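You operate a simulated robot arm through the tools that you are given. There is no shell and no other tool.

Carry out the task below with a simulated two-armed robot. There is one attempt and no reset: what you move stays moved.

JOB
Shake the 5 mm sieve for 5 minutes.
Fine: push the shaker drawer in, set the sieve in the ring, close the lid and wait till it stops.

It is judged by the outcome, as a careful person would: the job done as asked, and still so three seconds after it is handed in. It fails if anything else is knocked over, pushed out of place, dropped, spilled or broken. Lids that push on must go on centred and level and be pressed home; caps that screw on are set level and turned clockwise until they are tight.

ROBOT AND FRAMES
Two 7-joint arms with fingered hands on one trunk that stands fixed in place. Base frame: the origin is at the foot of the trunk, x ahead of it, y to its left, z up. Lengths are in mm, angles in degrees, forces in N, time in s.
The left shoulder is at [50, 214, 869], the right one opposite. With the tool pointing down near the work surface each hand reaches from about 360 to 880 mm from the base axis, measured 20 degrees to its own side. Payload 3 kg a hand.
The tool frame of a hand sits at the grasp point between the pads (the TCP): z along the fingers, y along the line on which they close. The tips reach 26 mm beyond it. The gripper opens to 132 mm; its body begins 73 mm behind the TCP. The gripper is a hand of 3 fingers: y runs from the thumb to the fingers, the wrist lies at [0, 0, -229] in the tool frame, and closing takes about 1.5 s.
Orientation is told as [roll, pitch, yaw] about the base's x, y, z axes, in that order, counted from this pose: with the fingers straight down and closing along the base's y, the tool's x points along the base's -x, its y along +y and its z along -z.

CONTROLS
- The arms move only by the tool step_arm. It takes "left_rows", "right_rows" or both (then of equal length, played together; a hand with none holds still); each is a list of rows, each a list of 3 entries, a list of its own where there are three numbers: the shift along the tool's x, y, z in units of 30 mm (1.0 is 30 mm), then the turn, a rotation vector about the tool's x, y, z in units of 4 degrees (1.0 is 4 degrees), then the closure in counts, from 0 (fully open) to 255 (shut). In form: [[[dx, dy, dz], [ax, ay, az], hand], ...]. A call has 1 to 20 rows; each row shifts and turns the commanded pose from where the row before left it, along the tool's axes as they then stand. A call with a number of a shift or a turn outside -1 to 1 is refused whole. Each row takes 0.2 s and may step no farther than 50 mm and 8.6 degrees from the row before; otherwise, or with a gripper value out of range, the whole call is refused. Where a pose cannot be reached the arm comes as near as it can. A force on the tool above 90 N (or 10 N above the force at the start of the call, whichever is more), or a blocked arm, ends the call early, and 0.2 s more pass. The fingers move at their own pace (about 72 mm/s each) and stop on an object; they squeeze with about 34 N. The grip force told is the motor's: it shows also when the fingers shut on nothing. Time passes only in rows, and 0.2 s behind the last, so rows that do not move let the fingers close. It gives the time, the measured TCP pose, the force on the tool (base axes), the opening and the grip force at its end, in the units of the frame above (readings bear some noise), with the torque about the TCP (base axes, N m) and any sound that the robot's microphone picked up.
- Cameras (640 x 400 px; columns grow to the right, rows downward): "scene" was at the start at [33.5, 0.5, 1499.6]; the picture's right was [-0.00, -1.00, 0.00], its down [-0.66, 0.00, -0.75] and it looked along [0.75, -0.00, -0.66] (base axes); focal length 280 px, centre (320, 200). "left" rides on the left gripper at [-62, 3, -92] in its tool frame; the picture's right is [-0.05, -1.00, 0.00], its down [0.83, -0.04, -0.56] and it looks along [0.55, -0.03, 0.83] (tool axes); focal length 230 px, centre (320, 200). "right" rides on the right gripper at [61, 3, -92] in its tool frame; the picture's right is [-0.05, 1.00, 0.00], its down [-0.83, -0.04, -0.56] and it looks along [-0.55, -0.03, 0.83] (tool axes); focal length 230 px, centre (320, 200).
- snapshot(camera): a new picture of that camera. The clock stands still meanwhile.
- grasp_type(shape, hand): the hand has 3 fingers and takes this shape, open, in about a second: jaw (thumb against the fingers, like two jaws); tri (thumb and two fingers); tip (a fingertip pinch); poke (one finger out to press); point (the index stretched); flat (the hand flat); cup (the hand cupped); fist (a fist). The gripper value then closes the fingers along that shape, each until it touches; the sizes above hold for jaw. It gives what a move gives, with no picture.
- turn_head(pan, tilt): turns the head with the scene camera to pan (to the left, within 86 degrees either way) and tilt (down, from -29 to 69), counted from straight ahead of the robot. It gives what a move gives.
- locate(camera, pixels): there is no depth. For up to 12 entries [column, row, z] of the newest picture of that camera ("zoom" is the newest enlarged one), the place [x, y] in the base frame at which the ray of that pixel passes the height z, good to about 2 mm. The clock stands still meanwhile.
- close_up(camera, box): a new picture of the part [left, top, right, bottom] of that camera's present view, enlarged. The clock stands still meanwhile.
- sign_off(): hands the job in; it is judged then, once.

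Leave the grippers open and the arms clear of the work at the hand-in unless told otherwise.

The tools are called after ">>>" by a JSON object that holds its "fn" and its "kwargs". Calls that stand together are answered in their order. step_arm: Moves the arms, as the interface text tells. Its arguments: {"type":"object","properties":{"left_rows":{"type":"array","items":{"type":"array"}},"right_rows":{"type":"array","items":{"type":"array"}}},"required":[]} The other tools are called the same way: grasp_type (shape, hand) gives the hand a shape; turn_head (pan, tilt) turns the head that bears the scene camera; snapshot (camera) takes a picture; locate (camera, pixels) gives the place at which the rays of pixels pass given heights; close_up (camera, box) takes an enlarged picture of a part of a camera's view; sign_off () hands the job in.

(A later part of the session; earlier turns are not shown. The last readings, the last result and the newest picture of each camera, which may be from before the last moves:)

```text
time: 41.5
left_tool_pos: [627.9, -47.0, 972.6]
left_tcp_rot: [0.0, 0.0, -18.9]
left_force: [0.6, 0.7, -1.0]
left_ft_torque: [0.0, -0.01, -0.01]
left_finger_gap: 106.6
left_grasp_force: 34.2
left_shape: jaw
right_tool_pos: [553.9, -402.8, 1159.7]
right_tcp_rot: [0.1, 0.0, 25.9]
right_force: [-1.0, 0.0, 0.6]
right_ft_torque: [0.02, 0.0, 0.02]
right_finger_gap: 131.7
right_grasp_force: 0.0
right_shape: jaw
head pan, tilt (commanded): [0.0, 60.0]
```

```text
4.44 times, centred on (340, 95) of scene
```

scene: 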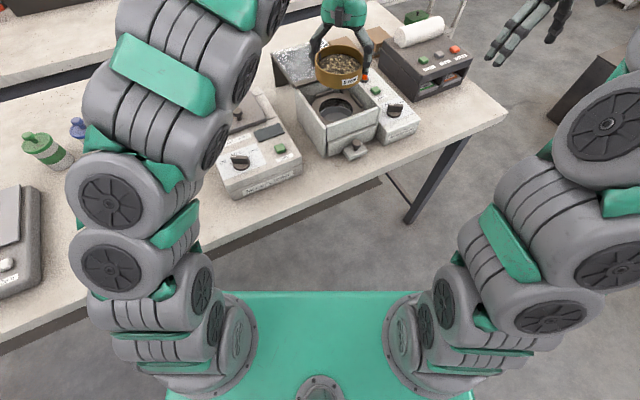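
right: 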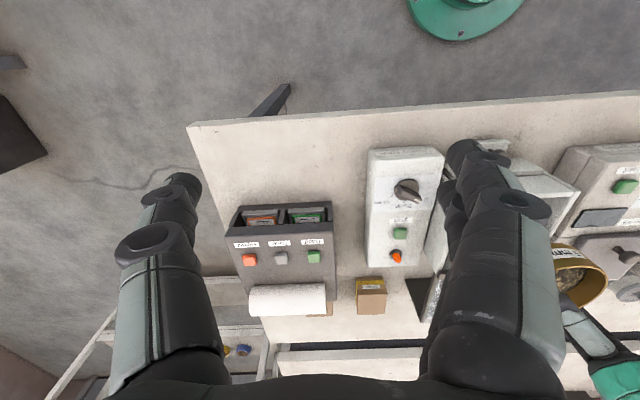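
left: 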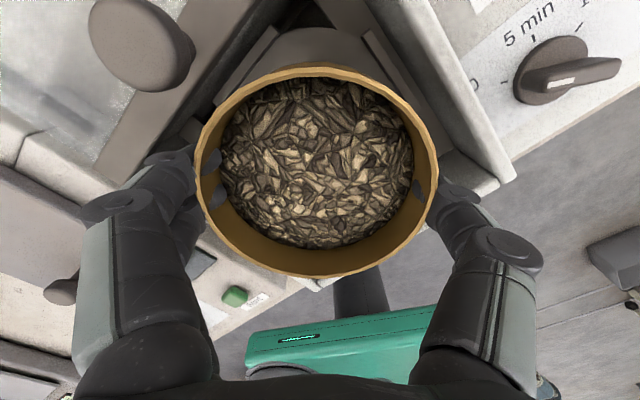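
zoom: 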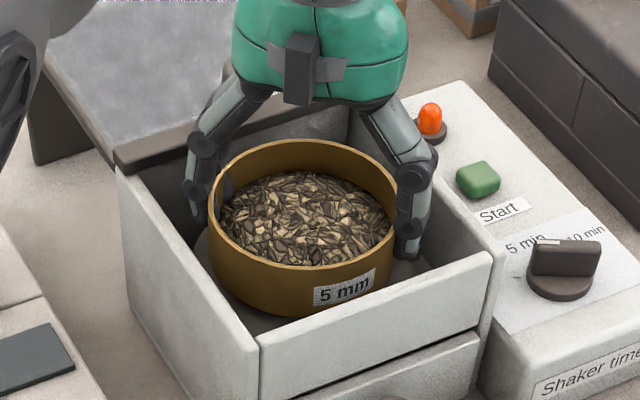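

Still free at z=972.6. I go down 6 mm more in 1.5 mm steps.

>>> {"fn": "step_arm", "kwargs": {"left_rows": [[[0, 0, 0.05], [0, 0, 0], 255], [[0, 0, 0.05], [0, 0, 0], 255], [[0, 0, 0.05], [0, 0, 0], 255], [[0, 0, 0.05], [0, 0, 0], 255], [[0, 0, 0], [0, 0, 0], 255]]}}

>>> {"fn": "close_up", "kwargs": {"camera": "left", "box": [140, 0, 560, 280]}}

>>> {"fn": "close_up", "kwargs": {"camera": "scene", "box": [290, 50, 390, 140]}}

```text
time: 42.7
left_tool_pos: [628.1, -47.3, 967.4]
left_tcp_rot: [-0.1, 0.0, -18.9]
left_force: [0.4, 0.7, -1.5]
left_ft_torque: [0.03, -0.02, -0.01]
left_finger_gap: 106.5
left_grasp_force: 34.1
left_shape: jaw
right_tool_pos: [554.5, -403.4, 1160.4]
right_tcp_rot: [0.1, 0.0, 26.1]
right_force: [0.0, 0.3, 0.0]
right_ft_torque: [0.03, -0.03, 0.04]
right_finger_gap: 131.9
right_grasp_force: 0.1
right_shape: jaw
head pan, tilt (commanded): [0.0, 60.0]
```

```text
1.43 times, centred on (350, 140) of left
```

zoom: 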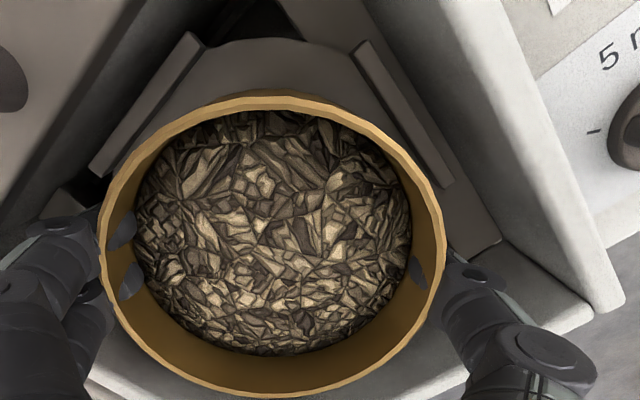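

```text
4.44 times, centred on (340, 95) of scene
```

zoom: 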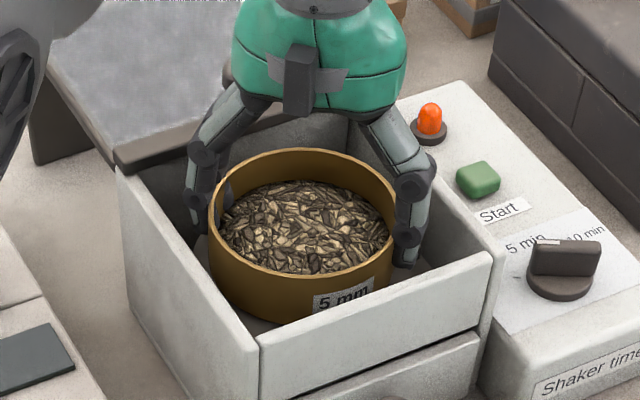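

Still no contact. Continue 5 mm in 1 mm steps.

>>> {"fn": "step_arm", "kwargs": {"left_rows": [[[0, 0, 0.035], [0, 0, 0], 255], [[0, 0, 0.035], [0, 0, 0], 255], [[0, 0, 0.035], [0, 0, 0], 255], [[0, 0, 0.035], [0, 0, 0], 255], [[0, 0, 0], [0, 0, 0], 255]]}}

>>> {"fn": "close_up", "kwargs": {"camera": "left", "box": [140, 0, 560, 280]}}

>>> {"fn": "close_up", "kwargs": {"camera": "scene", "box": [290, 50, 390, 140]}}

```text
time: 43.9
left_tool_pos: [628.8, -45.7, 963.6]
left_tcp_rot: [0.0, 0.0, -19.0]
left_force: [-0.8, 0.2, 7.1]
left_ft_torque: [0.04, 0.0, 0.02]
left_finger_gap: 106.1
left_grasp_force: 34.3
left_shape: jaw
right_tool_pos: [554.2, -402.7, 1160.0]
right_tcp_rot: [0.0, 0.0, 26.0]
right_force: [0.8, -0.3, -0.3]
right_ft_torque: [0.03, -0.01, -0.01]
right_finger_gap: 131.9
right_grasp_force: 0.0
right_shape: jaw
head pan, tilt (commanded): [0.0, 60.0]
```

```text
1.43 times, centred on (350, 140) of left
```

zoom: 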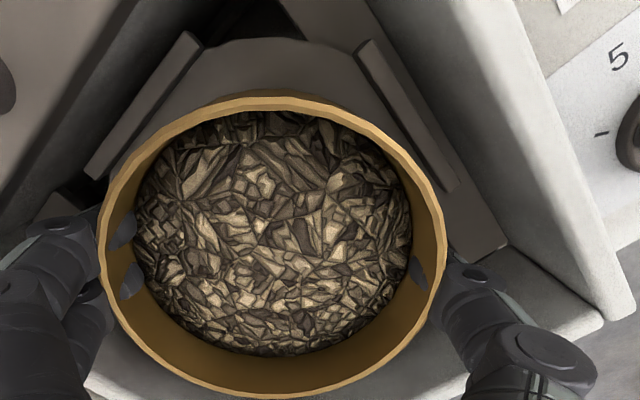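

```text
4.44 times, centred on (340, 95) of scene
```

zoom: 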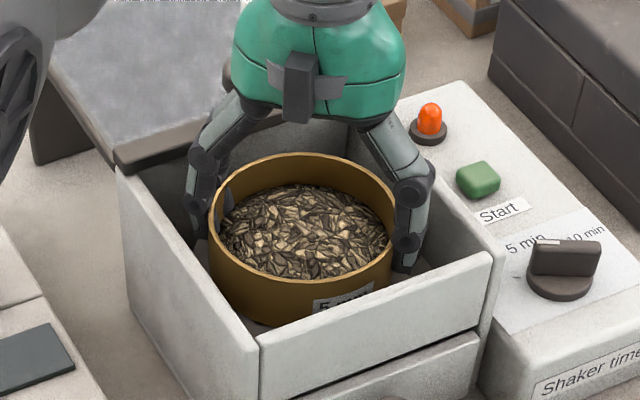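

Contact: 7 N upward at TCP z=963.6, meaning the sieve's bottom is on the ring (≈926), level with no torque. I open the fingers just slightly (to about 117 mm) and look.

>>> {"fn": "step_arm", "kwargs": {"left_rows": [[[0, 0, 0], [0, 0, 0], 40], [[0, 0, 0], [0, 0, 0], 34], [[0, 0, 0], [0, 0, 0], 28], [[0, 0, 0], [0, 0, 0], 28]]}}

>>> {"fn": "close_up", "kwargs": {"camera": "left", "box": [140, 0, 560, 280]}}

>>> {"fn": "close_up", "kwargs": {"camera": "scene", "box": [290, 50, 390, 140]}}

```text
time: 44.9
left_tool_pos: [629.2, -46.7, 962.4]
left_tcp_rot: [0.0, 0.0, -18.9]
left_force: [-0.1, 0.3, 1.1]
left_ft_torque: [-0.03, -0.02, -0.01]
left_finger_gap: 117.4
left_grasp_force: 0.1
left_shape: jaw
right_tool_pos: [554.6, -402.2, 1161.2]
right_tcp_rot: [0.0, 0.0, 26.0]
right_force: [-0.2, -0.6, 0.1]
right_ft_torque: [-0.01, 0.0, 0.0]
right_finger_gap: 131.8
right_grasp_force: 0.0
right_shape: jaw
head pan, tilt (commanded): [0.0, 60.0]
```

```text
1.43 times, centred on (350, 140) of left
```

zoom: 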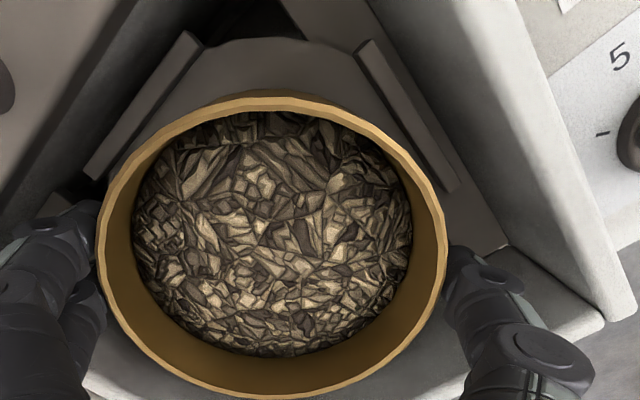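

```text
4.44 times, centred on (340, 95) of scene
```

zoom: 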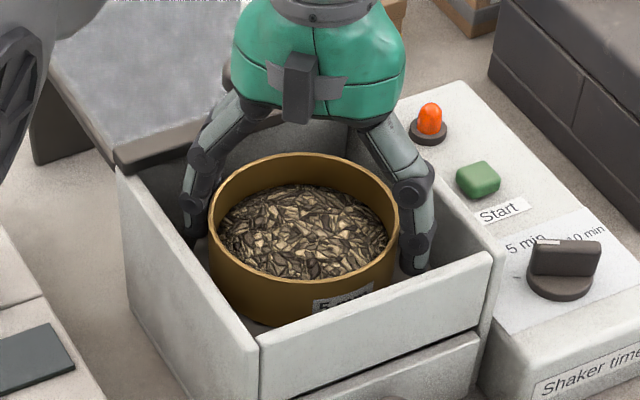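

Released, grip force 0. The sieve stays put. I raise the left hand straight up, slowly first.

>>> {"fn": "step_arm", "kwargs": {"left_rows": [[[0, 0, -0.15], [0, 0, 0], 28], [[0, 0, -0.25], [0, 0, 0], 24], [[0, 0, -0.4], [0, 0, 0], 20], [[0, 0, -0.6], [0, 0, 0], 10], [[0, 0, -0.9], [0, 0, 0], 0], [[0, 0, -0.9], [0, 0, 0], 0], [[0, 0, 0], [0, 0, 0], 0]]}}

>>> {"fn": "snapshot", "kwargs": {"camera": "left"}}

>>> {"fn": "close_up", "kwargs": {"camera": "scene", "box": [290, 50, 390, 140]}}

```text
time: 46.5
left_tool_pos: [629.3, -46.1, 1058.9]
left_tcp_rot: [0.0, 0.0, -18.9]
left_force: [0.7, 0.4, 0.9]
left_ft_torque: [-0.01, 0.01, 0.0]
left_finger_gap: 131.8
left_grasp_force: 0.0
left_shape: jaw
right_tool_pos: [554.4, -403.6, 1160.2]
right_tcp_rot: [0.0, 0.0, 25.9]
right_force: [-0.5, 0.5, 0.1]
right_ft_torque: [-0.03, 0.02, 0.0]
right_finger_gap: 131.7
right_grasp_force: 0.1
right_shape: jaw
head pan, tilt (commanded): [0.0, 60.0]
```

```text
taken
```

left: 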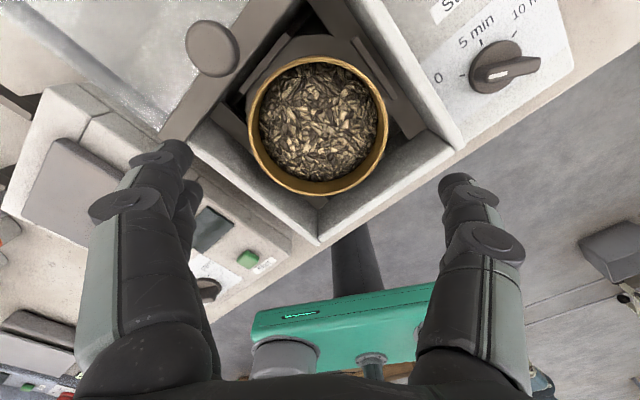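

```text
4.44 times, centred on (340, 95) of scene
```

zoom: 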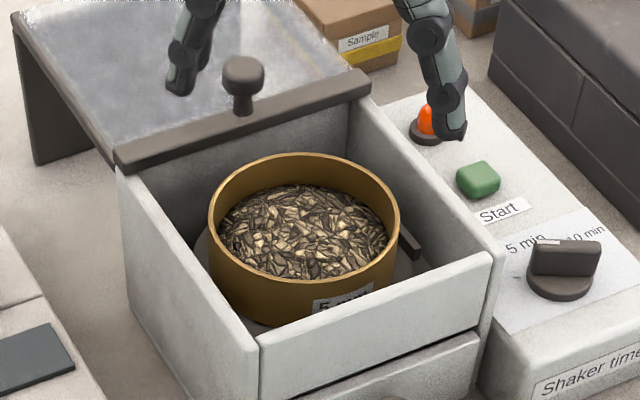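

The sieve is in place. I enlarge the left view to verify that it sits between all guides and level.

>>> {"fn": "close_up", "kwargs": {"camera": "left", "box": [190, 20, 430, 230]}}

>>> {"fn": "close_up", "kwargs": {"camera": "left", "box": [400, 0, 600, 120]}}

```text
1.90 times, centred on (310, 125) of left
```

zoom: 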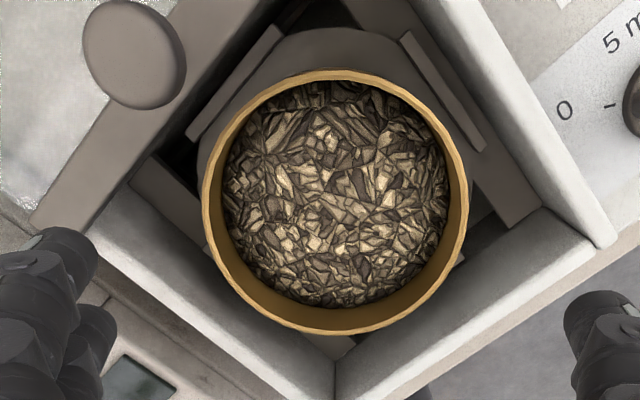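

```text
3.20 times, centred on (500, 60) of left
```

zoom: 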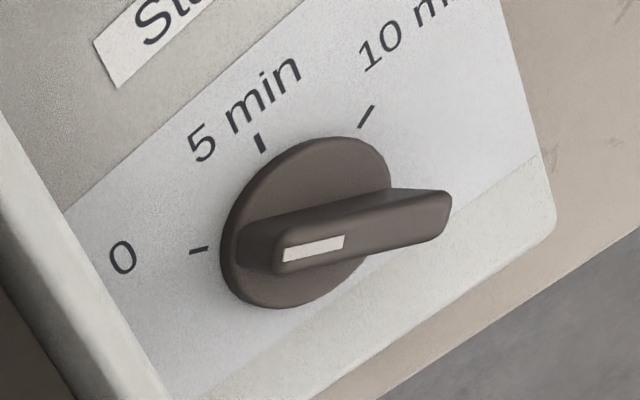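

The sieve sits centred within the guides. The dial's white pointer is at "0"; "5 min" is one detent clockwise. Next the lid: I triangulate its knob (left (212,47.6), scene (322.7,66)).

>>> {"fn": "locate", "kwargs": {"camera": "left", "pixels": [[212.1, 47.6, 990], [212.1, 47.6, 1000], [212.1, 47.6, 1010]]}}

>>> {"fn": "locate", "kwargs": {"camera": "scene", "pixels": [[322.7, 65.5, 990], [322.7, 65.5, 1000], [322.7, 65.5, 1010]]}}

>>> {"fn": "close_up", "kwargs": {"camera": "scene", "box": [290, 50, 360, 100]}}

>>> {"fn": "close_up", "kwargs": {"camera": "left", "box": [140, 0, 300, 100]}}

```text
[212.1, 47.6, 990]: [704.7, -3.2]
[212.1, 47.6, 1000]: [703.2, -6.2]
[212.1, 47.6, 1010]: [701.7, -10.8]
```

```text
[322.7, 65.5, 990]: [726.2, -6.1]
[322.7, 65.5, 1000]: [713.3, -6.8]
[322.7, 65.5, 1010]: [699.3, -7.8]
```

```text
8.00 times, centred on (325, 75) of scene
```

zoom: 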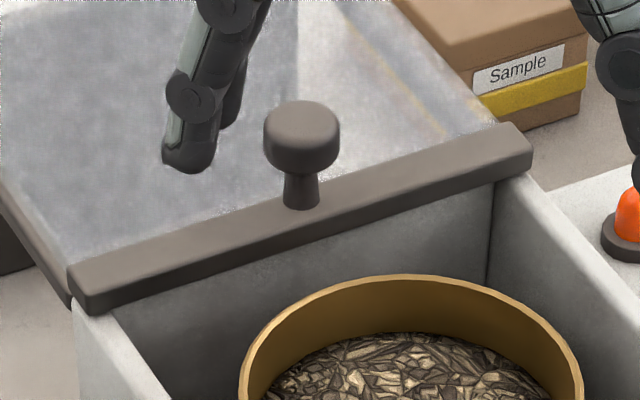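

```text
4.00 times, centred on (220, 50) of left
```

zoom: 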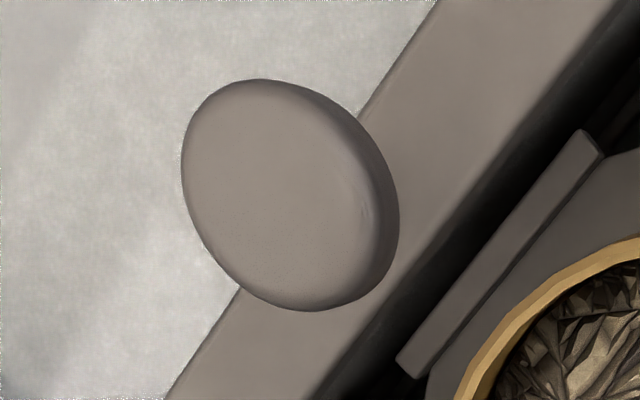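

Lid knob top is at (701.5,-8.5,1008), bar top ≈ 976. I move the left hand above it (z≈1059), then look.

>>> {"fn": "step_arm", "kwargs": {"left_rows": [[[-0.47, 0.49, 0], [0, 0, 0], 0], [[-0.47, 0.49, 0], [0, 0, 0], 0], [[-0.47, 0.49, 0], [0, 0, 0], 0], [[-0.47, 0.49, 0], [0, 0, 0], 0], [[0, 0, 0], [0, 0, 0], 0]]}}

>>> {"fn": "snapshot", "kwargs": {"camera": "left"}}

>>> {"fn": "close_up", "kwargs": {"camera": "scene", "box": [270, 20, 390, 110]}}

```text
time: 47.7
left_tool_pos: [701.0, -9.3, 1058.4]
left_tcp_rot: [0.0, 0.0, -18.8]
left_force: [0.8, 0.5, 0.3]
left_ft_torque: [0.01, -0.02, 0.0]
left_finger_gap: 131.8
left_grasp_force: 0.1
left_shape: jaw
right_tool_pos: [556.7, -402.2, 1161.2]
right_tcp_rot: [0.0, 0.0, 25.9]
right_force: [0.2, -0.8, 0.4]
right_ft_torque: [0.03, 0.0, 0.02]
right_finger_gap: 131.9
right_grasp_force: 0.1
right_shape: jaw
head pan, tilt (commanded): [0.0, 60.0]
```

```text
taken
```

left: 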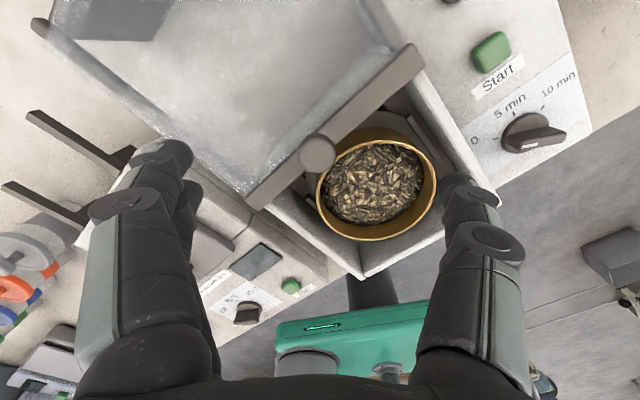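

```text
4.44 times, centred on (330, 65) of scene
```

zoom: 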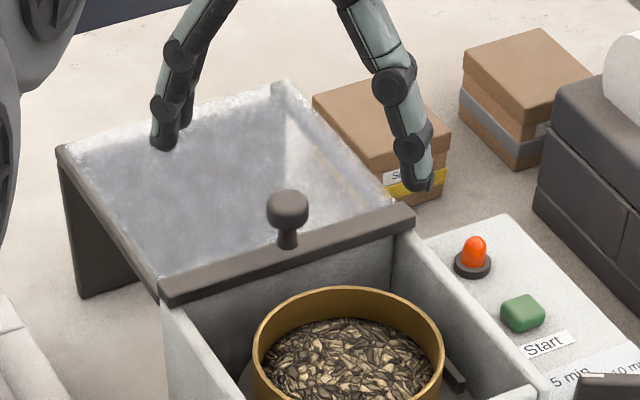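

The knob appears at (317,153), about 3 mm off. I correct and descend to z≈1021, then close on it.

>>> {"fn": "step_arm", "kwargs": {"left_rows": [[[-0.06, 0.05, 0.3], [0, 0, 0], 0], [[0, 0, 0.4], [0, 0, 0], 0], [[0, 0, 0.4], [0, 0, 0], 0], [[0, 0, 0.15], [0, 0, 0], 0], [[0, 0, 0], [0, 0, 0], 100], [[0, 0, 0], [0, 0, 0], 180], [[0, 0, 0], [0, 0, 0], 255], [[0, 0, 0], [0, 0, 0], 255], [[0, 0, 0], [0, 0, 0], 255], [[0, 0, 0], [0, 0, 0], 255]]}}

>>> {"fn": "snapshot", "kwargs": {"camera": "left"}}

>>> {"fn": "close_up", "kwargs": {"camera": "scene", "box": [270, 20, 390, 110]}}

```text
time: 49.9
left_tool_pos: [702.5, -8.7, 1019.7]
left_tcp_rot: [0.0, 0.0, -19.0]
left_force: [1.1, -2.1, -4.7]
left_ft_torque: [0.01, 0.0, -0.1]
left_finger_gap: 15.6
left_grasp_force: 34.4
left_shape: jaw
right_tool_pos: [556.0, -402.1, 1160.4]
right_tcp_rot: [0.1, 0.0, 26.0]
right_force: [0.0, 0.3, -0.1]
right_ft_torque: [0.0, 0.02, -0.01]
right_finger_gap: 131.9
right_grasp_force: 0.1
right_shape: jaw
head pan, tilt (commanded): [0.0, 60.0]
```

```text
taken
```

left: 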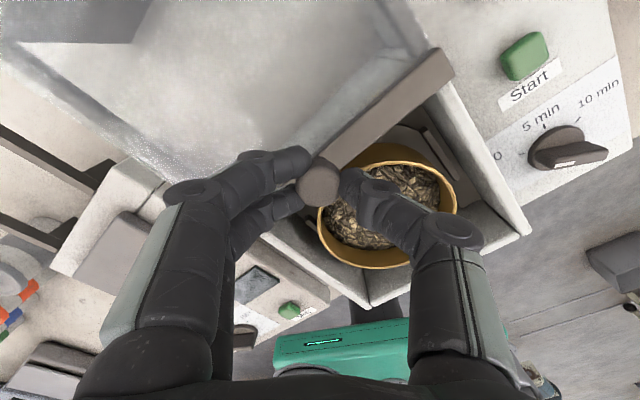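

```text
4.44 times, centred on (330, 65) of scene
```

zoom: 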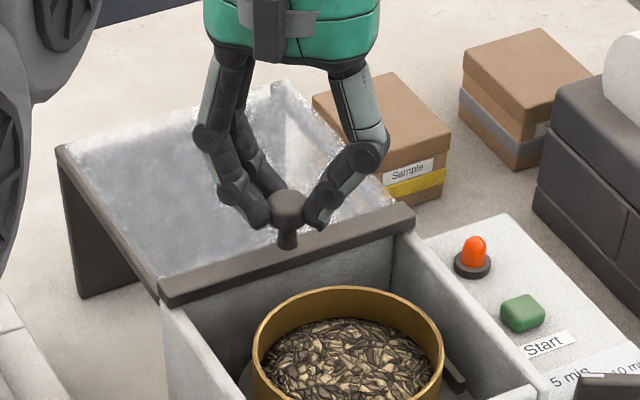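

The fingers hold the lid knob's stem. I test by pulling 15 mm toward the front along the shaker axis.

>>> {"fn": "step_arm", "kwargs": {"left_rows": [[[0.07, -0.071, 0], [0, 0, 0], 255], [[0.117, -0.119, 0], [0, 0, 0], 255], [[0.117, -0.119, 0], [0, 0, 0], 255], [[0.047, -0.048, 0], [0, 0, 0], 255], [[0, 0, 0], [0, 0, 0], 255]]}}

>>> {"fn": "snapshot", "kwargs": {"camera": "left"}}

>>> {"fn": "close_up", "kwargs": {"camera": "scene", "box": [270, 20, 390, 110]}}

```text
time: 51.1
left_tool_pos: [690.2, -14.1, 1021.1]
left_tcp_rot: [0.0, 0.0, -18.9]
left_force: [-0.2, -1.8, -8.8]
left_ft_torque: [-0.01, -0.01, -0.07]
left_finger_gap: 15.4
left_grasp_force: 33.9
left_shape: jaw
right_tool_pos: [555.8, -402.3, 1160.0]
right_tcp_rot: [0.1, -0.1, 25.9]
right_force: [-0.7, -0.2, 0.3]
right_ft_torque: [0.03, 0.02, 0.0]
right_finger_gap: 132.0
right_grasp_force: 0.0
right_shape: jaw
head pan, tilt (commanded): [0.0, 60.0]
```

```text
taken
```

left: 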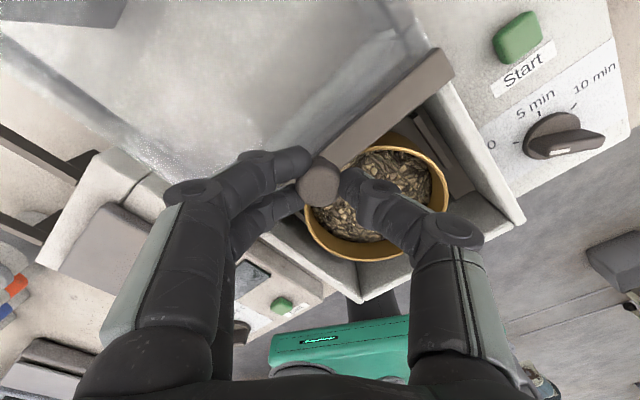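

```text
4.44 times, centred on (330, 65) of scene
```

zoom: 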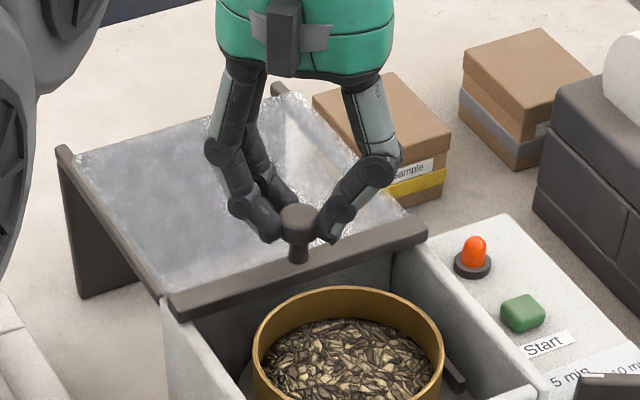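

The lid slides as expected with little force. I pull on 60 mm.

>>> {"fn": "step_arm", "kwargs": {"left_rows": [[[0.234, -0.238, 0], [0, 0, 0], 255], [[0.234, -0.238, 0], [0, 0, 0], 255], [[0.234, -0.238, 0], [0, 0, 0], 255], [[0.234, -0.238, 0], [0, 0, 0], 255], [[0.234, -0.238, 0], [0, 0, 0], 255], [[0.234, -0.238, 0], [0, 0, 0], 255], [[0, 0, 0], [0, 0, 0], 255]]}}

>>> {"fn": "close_up", "kwargs": {"camera": "scene", "box": [270, 20, 400, 130]}}

>>> {"fn": "snapshot", "kwargs": {"camera": "left"}}

```text
time: 52.7
left_tool_pos: [635.7, -42.8, 1020.2]
left_tcp_rot: [0.0, 0.1, -19.0]
left_force: [3.8, -7.1, -2.8]
left_ft_torque: [-0.07, -0.07, -0.07]
left_finger_gap: 15.5
left_grasp_force: 34.3
left_shape: jaw
right_tool_pos: [554.4, -403.6, 1160.4]
right_tcp_rot: [0.0, 0.0, 26.0]
right_force: [-0.4, 0.2, 0.3]
right_ft_torque: [0.01, 0.03, 0.0]
right_finger_gap: 131.8
right_grasp_force: 0.0
right_shape: jaw
head pan, tilt (commanded): [0.0, 60.0]
```

```text
3.64 times, centred on (335, 75) of scene
```

zoom: 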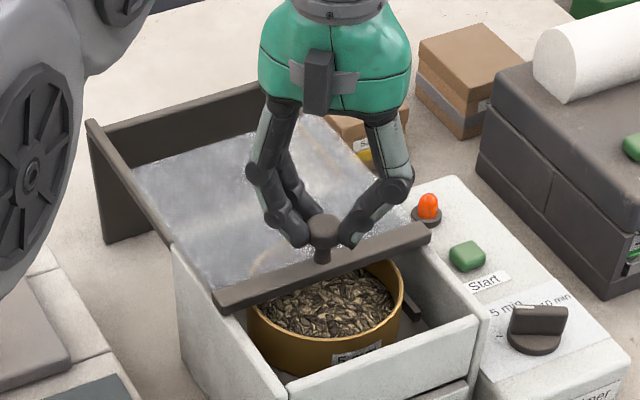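

```text
taken
```

left: 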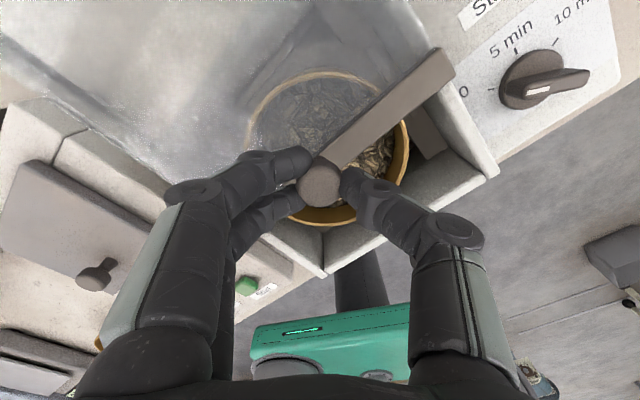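

Moving well; a small side load (8 N) shows the axis is nearer 27.5°. I correct and pull another 60 mm.

>>> {"fn": "step_arm", "kwargs": {"left_rows": [[[0.206, -0.265, 0], [0, 0, 0], 255], [[0.23, -0.242, 0], [0, 0, 0], 255], [[0.23, -0.242, 0], [0, 0, 0], 255], [[0.23, -0.242, 0], [0, 0, 0], 255], [[0.23, -0.242, 0], [0, 0, 0], 255], [[0.23, -0.242, 0], [0, 0, 0], 255], [[0, 0, 0], [0, 0, 0], 255]]}}

>>> {"fn": "close_up", "kwargs": {"camera": "scene", "box": [270, 40, 400, 150]}}

>>> {"fn": "snapshot", "kwargs": {"camera": "left"}}

```text
time: 54.3
left_tool_pos: [582.9, -69.4, 1020.3]
left_tcp_rot: [0.0, 0.1, -18.9]
left_force: [-4.0, 5.9, 4.1]
left_ft_torque: [0.17, 0.06, -0.07]
left_finger_gap: 15.3
left_grasp_force: 33.8
left_shape: jaw
right_tool_pos: [554.8, -402.1, 1159.9]
right_tcp_rot: [0.0, 0.0, 26.0]
right_force: [0.0, -0.9, -0.3]
right_ft_torque: [0.03, 0.0, -0.01]
right_finger_gap: 132.0
right_grasp_force: 0.1
right_shape: jaw
head pan, tilt (commanded): [0.0, 60.0]
```

```text
3.64 times, centred on (335, 95) of scene
```

zoom: 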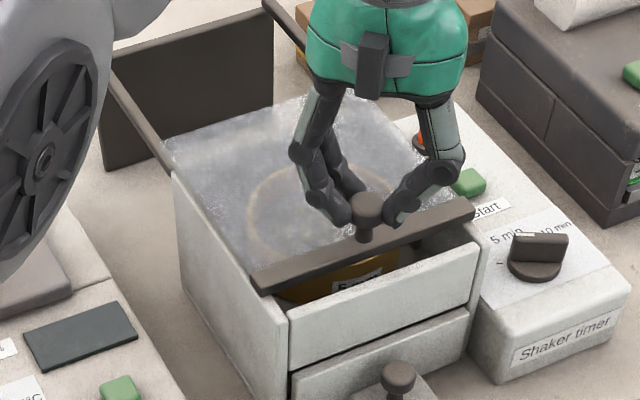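

```text
taken
```

left: 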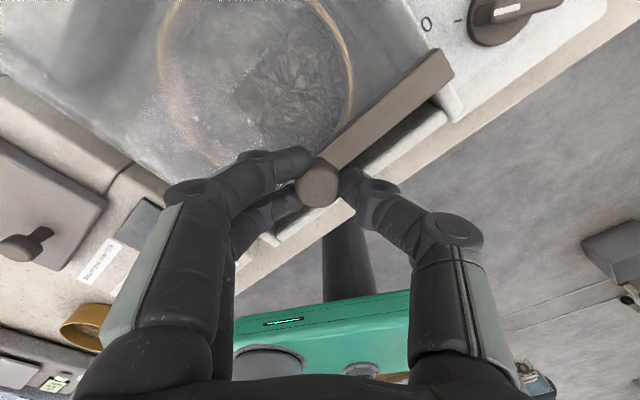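

About 25–30 mm remain. I go on in 5 mm steps for 20 mm.

>>> {"fn": "step_arm", "kwargs": {"left_rows": [[[0.128, -0.108, 0], [0, 0, 0], 255], [[0.116, -0.12, 0], [0, 0, 0], 255], [[0.116, -0.12, 0], [0, 0, 0], 255], [[0.116, -0.12, 0], [0, 0, 0], 255], [[0, 0, 0], [0, 0, 0], 255]]}}

>>> {"fn": "close_up", "kwargs": {"camera": "scene", "box": [300, 70, 400, 150]}}

>>> {"fn": "snapshot", "kwargs": {"camera": "left"}}

```text
time: 55.5
left_tool_pos: [565.3, -79.1, 1020.5]
left_tcp_rot: [0.0, 0.0, -19.0]
left_force: [-1.1, 3.6, -5.3]
left_ft_torque: [0.08, 0.04, -0.05]
left_finger_gap: 15.4
left_grasp_force: 33.7
left_shape: jaw
right_tool_pos: [554.2, -402.8, 1160.6]
right_tcp_rot: [0.0, 0.0, 25.9]
right_force: [0.1, 0.6, -0.7]
right_ft_torque: [-0.04, 0.0, 0.02]
right_finger_gap: 131.8
right_grasp_force: 0.1
right_shape: jaw
head pan, tilt (commanded): [0.0, 60.0]
```

```text
5.00 times, centred on (350, 110) of scene
```

zoom: 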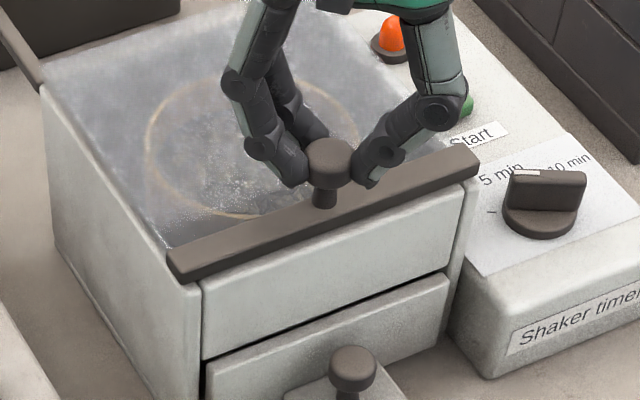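

```text
taken
```

left: 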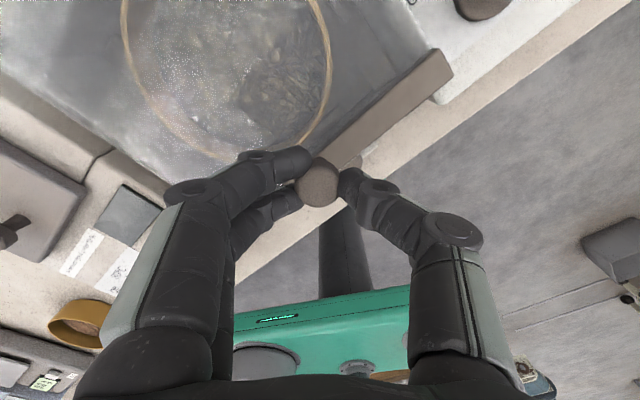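

The bar is almost over the front wall. I proceed in 2.5 mm steps up to 10 mm, watching the force.

>>> {"fn": "step_arm", "kwargs": {"left_rows": [[[0.058, -0.06, 0], [0, 0, 0], 255], [[0.058, -0.06, 0], [0, 0, 0], 255], [[0.058, -0.06, 0], [0, 0, 0], 255], [[0.058, -0.06, 0], [0, 0, 0], 255], [[0, 0, 0], [0, 0, 0], 255]]}}

>>> {"fn": "close_up", "kwargs": {"camera": "scene", "box": [300, 70, 400, 150]}}

>>> {"fn": "close_up", "kwargs": {"camera": "left", "box": [300, 20, 560, 220]}}

```text
time: 56.7
left_tool_pos: [558.0, -82.9, 1020.7]
left_tcp_rot: [0.0, -0.2, -18.8]
left_force: [32.6, 4.4, -5.6]
left_ft_torque: [0.23, -0.59, -0.25]
left_finger_gap: 14.9
left_grasp_force: 33.8
left_shape: jaw
right_tool_pos: [554.3, -402.7, 1159.9]
right_tcp_rot: [0.1, 0.0, 26.0]
right_force: [-0.3, -0.3, 0.0]
right_ft_torque: [0.04, 0.0, 0.02]
right_finger_gap: 132.0
right_grasp_force: 0.1
right_shape: jaw
head pan, tilt (commanded): [0.0, 60.0]
```

```text
5.00 times, centred on (350, 110) of scene
```

zoom: 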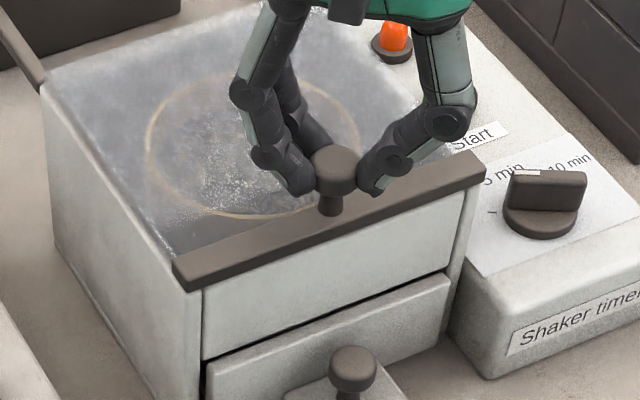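

```text
2.00 times, centred on (430, 120) of left
```

zoom: 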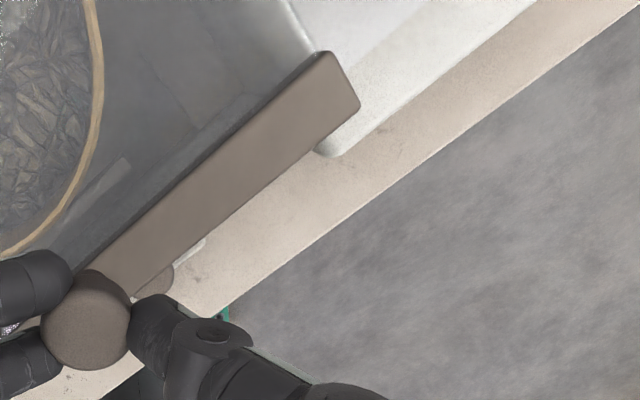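

Force rose to 33 N; the bar is flush with the front wall: the lid is at its stop. I release and lift the left hand, then move it away to the left.

>>> {"fn": "step_arm", "kwargs": {"left_rows": [[[-0.03, 0.03, 0], [0, 0, 0], 200], [[0, 0, 0], [0, 0, 0], 140], [[0, 0, 0], [0, 0, 0], 110], [[0, 0, 0], [0, 0, 0], 110], [[0, 0, -0.3], [0, 0, 0], 90], [[0, 0, -0.6], [0, 0, 0], 60], [[0, 0, -0.9], [0, 0, 0], 0], [[0, 0, -0.9], [0, 0, 0], 0], [[0, 0, -0.9], [0, 0, 0], 0], [[0.2, 0.9, 0], [0, 0, 0], 0], [[0.2, 0.9, 0], [0, 0, 0], 0], [[0.2, 0.9, 0], [0, 0, 0], 0], [[0.2, 0.9, 0], [0, 0, 0], 0], [[0.2, 0.9, 0], [0, 0, 0], 0], [[0.2, 0.9, 0], [0, 0, 0], 0], [[0.2, 0.9, 0], [0, 0, 0], 0], [[0.2, 0.9, 0], [0, 0, 0], 0], [[0, 0, 0], [0, 0, 0], 0]]}}

>>> {"fn": "snapshot", "kwargs": {"camera": "scene"}}

>>> {"fn": "close_up", "kwargs": {"camera": "scene", "box": [270, 30, 430, 160]}}

```text
time: 60.5
left_tool_pos: [581.1, 137.3, 1128.1]
left_tcp_rot: [0.0, 0.0, -18.9]
left_force: [0.2, 0.2, -0.5]
left_ft_torque: [0.01, 0.0, -0.04]
left_finger_gap: 131.6
left_grasp_force: 0.1
left_shape: jaw
right_tool_pos: [554.7, -402.5, 1160.5]
right_tcp_rot: [0.0, 0.0, 26.0]
right_force: [0.1, 0.1, -0.1]
right_ft_torque: [-0.01, 0.01, -0.01]
right_finger_gap: 131.9
right_grasp_force: 0.1
right_shape: jaw
head pan, tilt (commanded): [0.0, 60.0]
```

```text
taken
```

scene: 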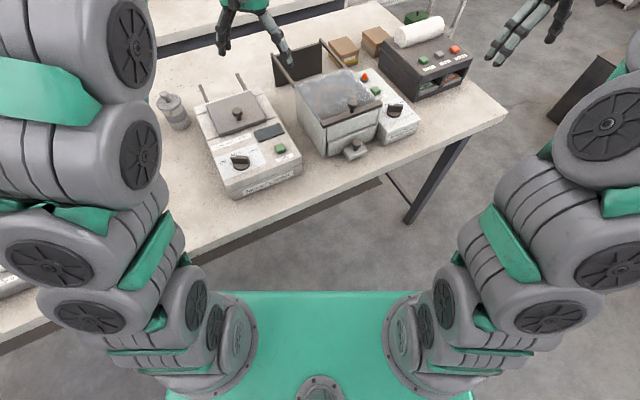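

```text
3.08 times, centred on (350, 95) of scene
```

zoom: 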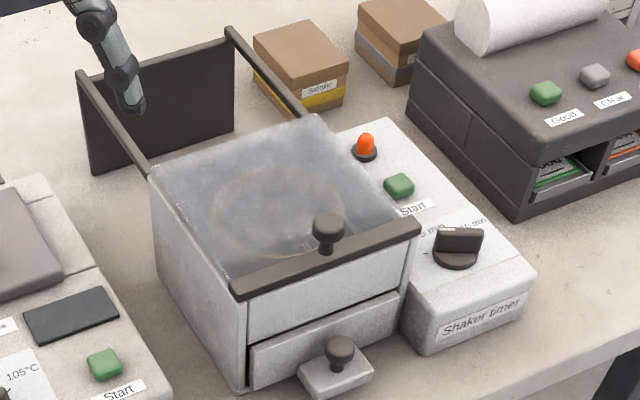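

Lid closed over the sieve. Now the dial; I enlarge it in the scene view and bring the right hand nearer for a view from above.

>>> {"fn": "close_up", "kwargs": {"camera": "scene", "box": [360, 75, 430, 130]}}

>>> {"fn": "snapshot", "kwargs": {"camera": "right"}}

```text
7.27 times, centred on (395, 102) of scene
```

zoom: 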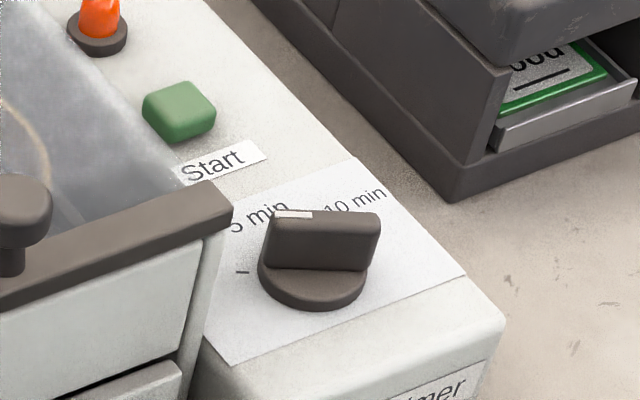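

```text
taken
```

right: 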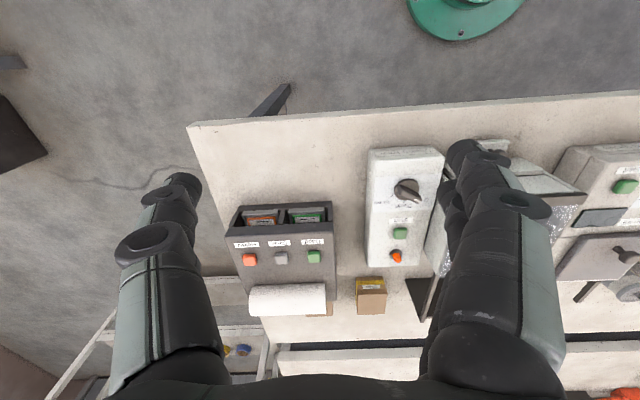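

From the geometry the dial axis is at about (629,-213); ticks lie at base directions 88° ("0"), 28° ("5 min"), -33° ("10 min"), 60° apart. The handle bar lies along ~90°, so I take it with the right hand at yaw 87° and turn 60° clockwise. First I rotate the right hand at height.

>>> {"fn": "step_arm", "kwargs": {"right_rows": [[[0, 0, 0], [0, 0, -0.953], 0], [[0, 0, 0], [0, 0, -0.953], 0], [[0, 0, 0], [0, 0, -0.953], 0], [[0, 0, 0], [0, 0, -0.953], 0], [[0, 0, 0], [0, 0, -0.953], 0], [[0, 0, 0], [0, 0, -0.953], 0], [[0, 0, 0], [0, 0, -0.953], 0], [[0, 0, 0], [0, 0, -0.953], 0], [[0, 0, 0], [0, 0, -0.953], 0], [[0, 0, 0], [0, 0, -0.953], 0], [[0, 0, 0], [0, 0, -0.953], 0], [[0, 0, 0], [0, 0, -0.953], 0], [[0, 0, 0], [0, 0, -0.953], 0], [[0, 0, 0], [0, 0, -0.953], 0], [[0, 0, 0], [0, 0, -0.953], 0], [[0, 0, 0], [0, 0, -0.953], 0], [[0, 0, 0], [0, 0, 0], 0]]}}

>>> {"fn": "snapshot", "kwargs": {"camera": "scene"}}

>>> {"fn": "snapshot", "kwargs": {"camera": "right"}}

```text
time: 64.1
left_tool_pos: [582.1, 136.8, 1128.2]
left_tcp_rot: [0.1, 0.1, -19.0]
left_force: [0.0, -0.3, -0.1]
left_ft_torque: [-0.01, 0.04, -0.03]
left_finger_gap: 132.1
left_grasp_force: 0.1
left_shape: jaw
right_tool_pos: [554.7, -402.8, 1184.8]
right_tcp_rot: [-2.8, 0.5, 70.4]
right_force: [0.2, -0.5, -0.4]
right_ft_torque: [-0.03, 0.0, -0.02]
right_finger_gap: 131.8
right_grasp_force: 0.0
right_shape: jaw
right hand out of reach, approached as far as the arm can: row 12, 13, 14, 15, 16
head pan, tilt (commanded): [0.0, 60.0]
```

```text
taken
```

scene: 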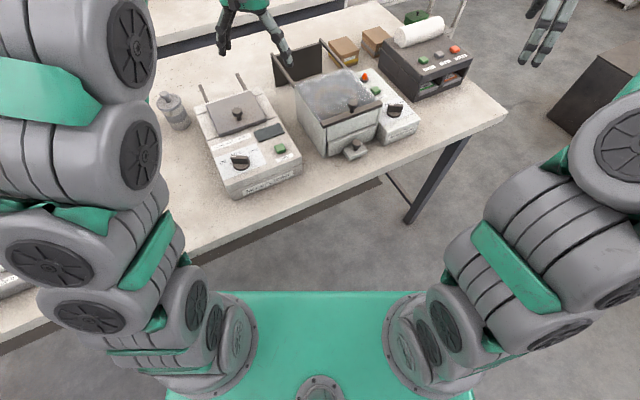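

```text
taken
```

right: 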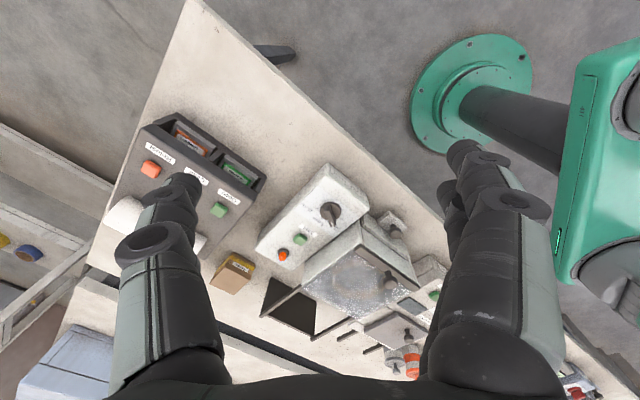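

The wrist stops at yaw ≈70° here; nearer the dial the arm's azimuth helps. I move to above the dial (629,-213, z≈1040) keeping the commanded yaw.

>>> {"fn": "step_arm", "kwargs": {"right_rows": [[[-0.804, -0.268, 0], [0, 0, 0], 0], [[-0.804, -0.268, 0], [0, 0, 0], 0], [[-0.804, -0.268, 0.5], [0, 0, 0], 0], [[-0.804, -0.268, 0.5], [0, 0, 0], 0], [[-0.804, -0.268, 0.5], [0, 0, 0], 0], [[-0.804, -0.268, 0.5], [0, 0, 0], 0], [[-0.804, -0.268, 0.5], [0, 0, 0], 0], [[-0.804, -0.268, 0.5], [0, 0, 0], 0], [[0, 0, 0.5], [0, 0, 0], 0], [[0, 0, 0.5], [0, 0, 0], 0], [[0, 0, 0], [0, 0, 0], 0]]}}

>>> {"fn": "snapshot", "kwargs": {"camera": "right"}}

>>> {"fn": "close_up", "kwargs": {"camera": "scene", "box": [310, 20, 470, 130]}}

```text
time: 66.5
left_tool_pos: [581.9, 136.4, 1128.5]
left_tcp_rot: [-0.1, 0.0, -18.9]
left_force: [-0.5, 0.7, -0.8]
left_ft_torque: [0.02, 0.0, 0.02]
left_finger_gap: 131.7
left_grasp_force: 0.1
left_shape: jaw
right_tool_pos: [687.3, -244.5, 1066.8]
right_tcp_rot: [-2.8, 0.4, 70.3]
right_force: [0.5, -0.8, -0.7]
right_ft_torque: [-0.01, 0.0, 0.0]
right_finger_gap: 132.1
right_grasp_force: 0.2
right_shape: jaw
head pan, tilt (commanded): [0.0, 60.0]
```

```text
taken
```

right: 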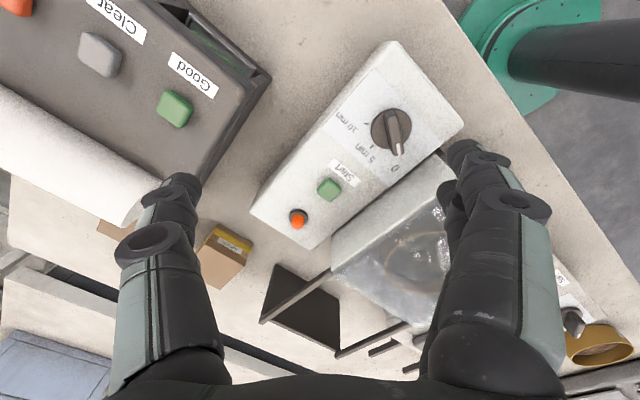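

```text
3.64 times, centred on (390, 75) of scene
```

zoom: 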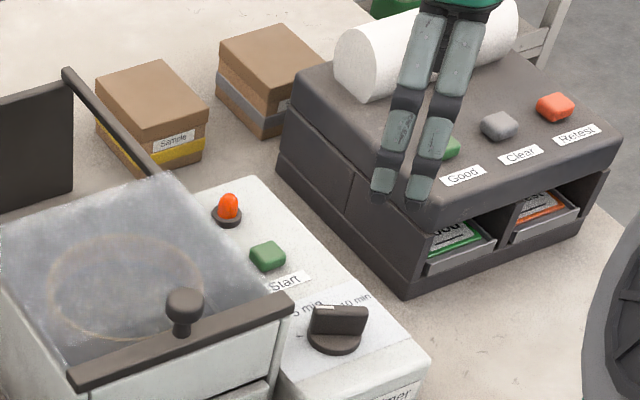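

The commanded pose was re-based: the hand is at (687,-244,1067), yaw 70°, roll −2.8°. I correct the tilt, shift over the dial, and try a bit more yaw.

>>> {"fn": "step_arm", "kwargs": {"right_rows": [[[-0.11, 0.728, 0], [-0.233, -0.033, 0], 0], [[-0.11, 0.728, 0], [-0.233, -0.033, 0], 0], [[-0.11, 0.728, 0], [-0.233, -0.033, 0], 0], [[0, 0, 0], [0, 0, -1.0], 0], [[0, 0, 0], [0, 0, -1.0], 0], [[0, 0, 0], [0, 0, 0], 0]]}}

>>> {"fn": "snapshot", "kwargs": {"camera": "right"}}

>>> {"fn": "close_up", "kwargs": {"camera": "scene", "box": [310, 20, 470, 130]}}

```text
time: 67.9
left_tool_pos: [581.1, 136.6, 1128.7]
left_tcp_rot: [0.0, 0.0, -18.8]
left_force: [-0.7, 0.1, 0.1]
left_ft_torque: [0.01, 0.0, 0.0]
left_finger_gap: 132.0
left_grasp_force: 0.1
left_shape: jaw
right_tool_pos: [627.9, -214.0, 1064.3]
right_tcp_rot: [-0.1, 0.0, 78.3]
right_force: [0.5, -0.1, 0.0]
right_ft_torque: [0.0, 0.03, 0.0]
right_finger_gap: 131.7
right_grasp_force: 0.0
right_shape: jaw
head pan, tilt (commanded): [0.0, 60.0]
```

```text
taken
```

right: 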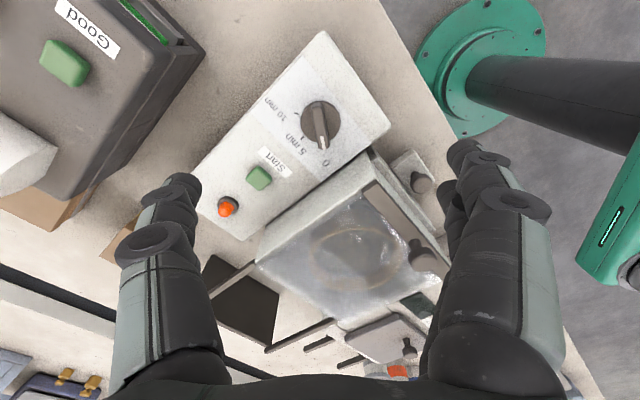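

```text
3.64 times, centred on (390, 75) of scene
```

zoom: 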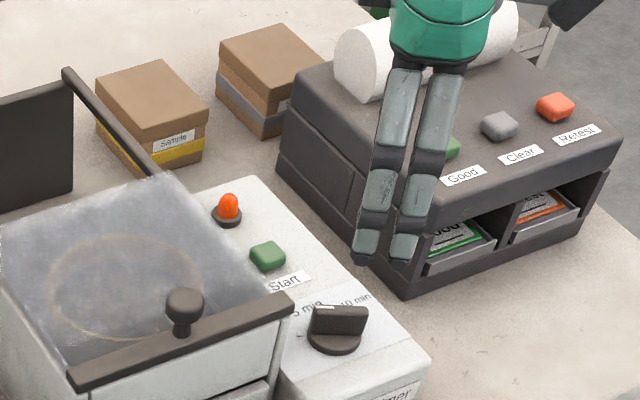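

Yaw 78° works and the dial is right below the TCP (pixel (321,118)). I turn 8° more and enlarge the dial.

>>> {"fn": "step_arm", "kwargs": {"right_rows": [[[0, 0, 0], [0, 0, -1.0], 0], [[0, 0, 0], [0, 0, -1.0], 0], [[0, 0, 0.6], [0, 0, 0], 0], [[0, 0, 0.6], [0, 0, 0], 0], [[0, 0, 0], [0, 0, 0], 0]]}}

>>> {"fn": "close_up", "kwargs": {"camera": "right", "box": [220, 60, 420, 200]}}

>>> {"fn": "close_up", "kwargs": {"camera": "scene", "box": [340, 50, 450, 130]}}

```text
time: 69.1
left_tool_pos: [580.9, 136.4, 1129.2]
left_tcp_rot: [0.0, 0.0, -18.9]
left_force: [0.3, -0.5, 0.6]
left_ft_torque: [0.03, -0.04, 0.02]
left_finger_gap: 132.0
left_grasp_force: 0.1
left_shape: jaw
right_tool_pos: [627.1, -213.8, 1028.1]
right_tcp_rot: [0.0, 0.0, 86.3]
right_force: [-0.6, 0.1, -0.6]
right_ft_torque: [0.0, 0.02, -0.02]
right_finger_gap: 132.0
right_grasp_force: 0.2
right_shape: jaw
head pan, tilt (commanded): [0.0, 60.0]
```

```text
2.86 times, centred on (320, 130) of right
```

zoom: 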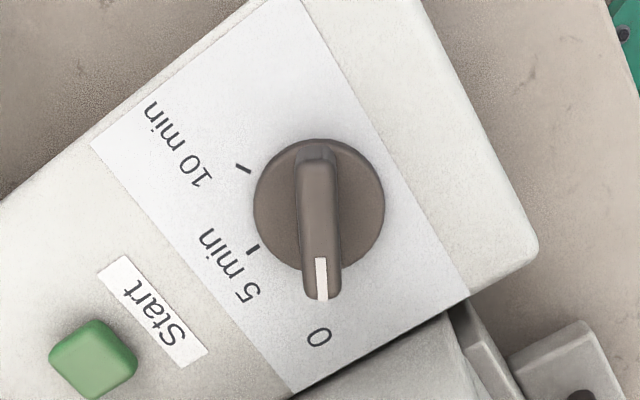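

```text
5.00 times, centred on (395, 90) of scene
```

zoom: 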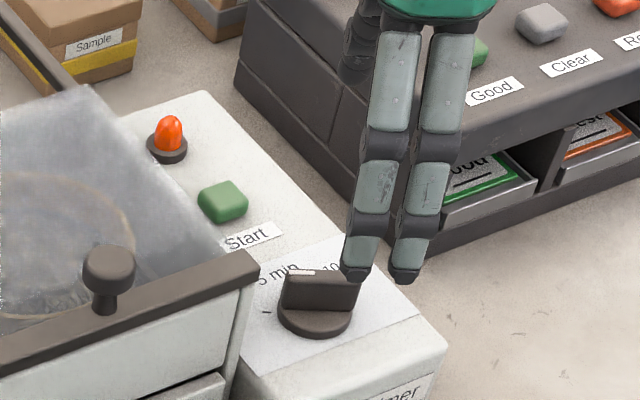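

Yaw 86° reached; the handle bar is aligned with the picture's vertical, its white end at "0". I locate the dial's base centre precisely (right zoom (320,206); scene zoom (315,313)).

>>> {"fn": "locate", "kwargs": {"camera": "right", "pixels": [[320, 132, 905], [320, 132, 912], [320, 132, 920], [319.7, 137.7, 925], [319.7, 137.7, 935], [319.7, 137.7, 945]]}}

>>> {"fn": "locate", "kwargs": {"camera": "zoom", "pixels": [[315, 313, 905], [315, 313, 912], [315, 313, 920], [324, 276, 925], [324, 276, 935], [324, 276, 945]]}}

```text
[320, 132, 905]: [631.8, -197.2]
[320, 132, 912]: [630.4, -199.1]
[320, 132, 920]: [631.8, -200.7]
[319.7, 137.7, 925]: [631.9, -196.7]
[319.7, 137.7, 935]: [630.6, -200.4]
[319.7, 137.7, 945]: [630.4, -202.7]
```

```text
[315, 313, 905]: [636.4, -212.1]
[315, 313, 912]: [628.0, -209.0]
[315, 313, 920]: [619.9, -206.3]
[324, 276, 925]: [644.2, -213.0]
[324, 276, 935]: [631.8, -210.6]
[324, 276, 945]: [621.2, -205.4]
```

Locate for "right" used an older full picture; my own projection and the scene agree on the dial axis at (628,-209), handle top ≈ 937. I shift 5 mm and descend to z≈952.

>>> {"fn": "step_arm", "kwargs": {"right_rows": [[[-0.162, -0.02, 0.3], [0, 0, 0], 0], [[0, 0, 0.6], [0, 0, 0], 0], [[0, 0, 0.6], [0, 0, 0], 0], [[0, 0, 0.6], [0, 0, 0], 0], [[0, 0, 0.43], [0, 0, 0], 0], [[0, 0, 0], [0, 0, 0], 0]]}}

>>> {"fn": "snapshot", "kwargs": {"camera": "right"}}

>>> {"fn": "close_up", "kwargs": {"camera": "scene", "box": [340, 50, 450, 130]}}

```text
time: 70.5
left_tool_pos: [582.3, 136.5, 1129.3]
left_tcp_rot: [0.0, 0.1, -18.9]
left_force: [0.1, -0.7, 0.0]
left_ft_torque: [-0.01, 0.0, 0.02]
left_finger_gap: 131.8
left_grasp_force: 0.1
left_shape: jaw
right_tool_pos: [629.2, -207.3, 952.7]
right_tcp_rot: [-0.1, 0.1, 86.5]
right_force: [-1.0, 0.3, 0.0]
right_ft_torque: [-0.01, 0.02, 0.0]
right_finger_gap: 132.0
right_grasp_force: 0.1
right_shape: jaw
head pan, tilt (commanded): [0.0, 60.0]
```

```text
taken
```

right: 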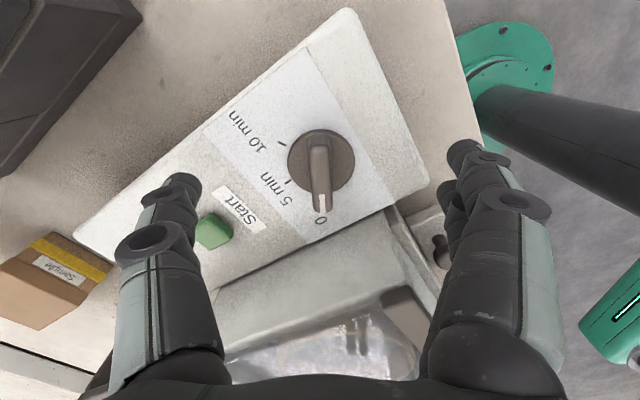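

```text
5.00 times, centred on (395, 90) of scene
```

zoom: 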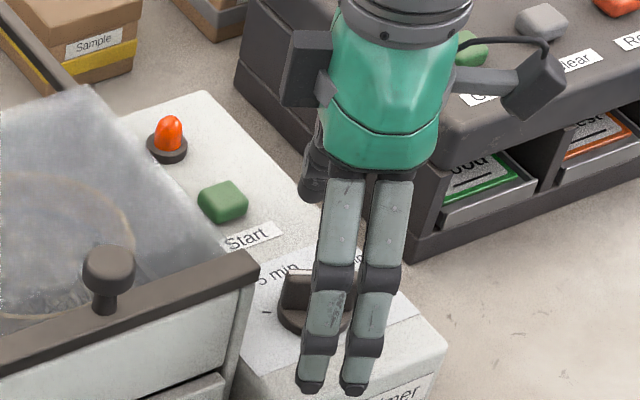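

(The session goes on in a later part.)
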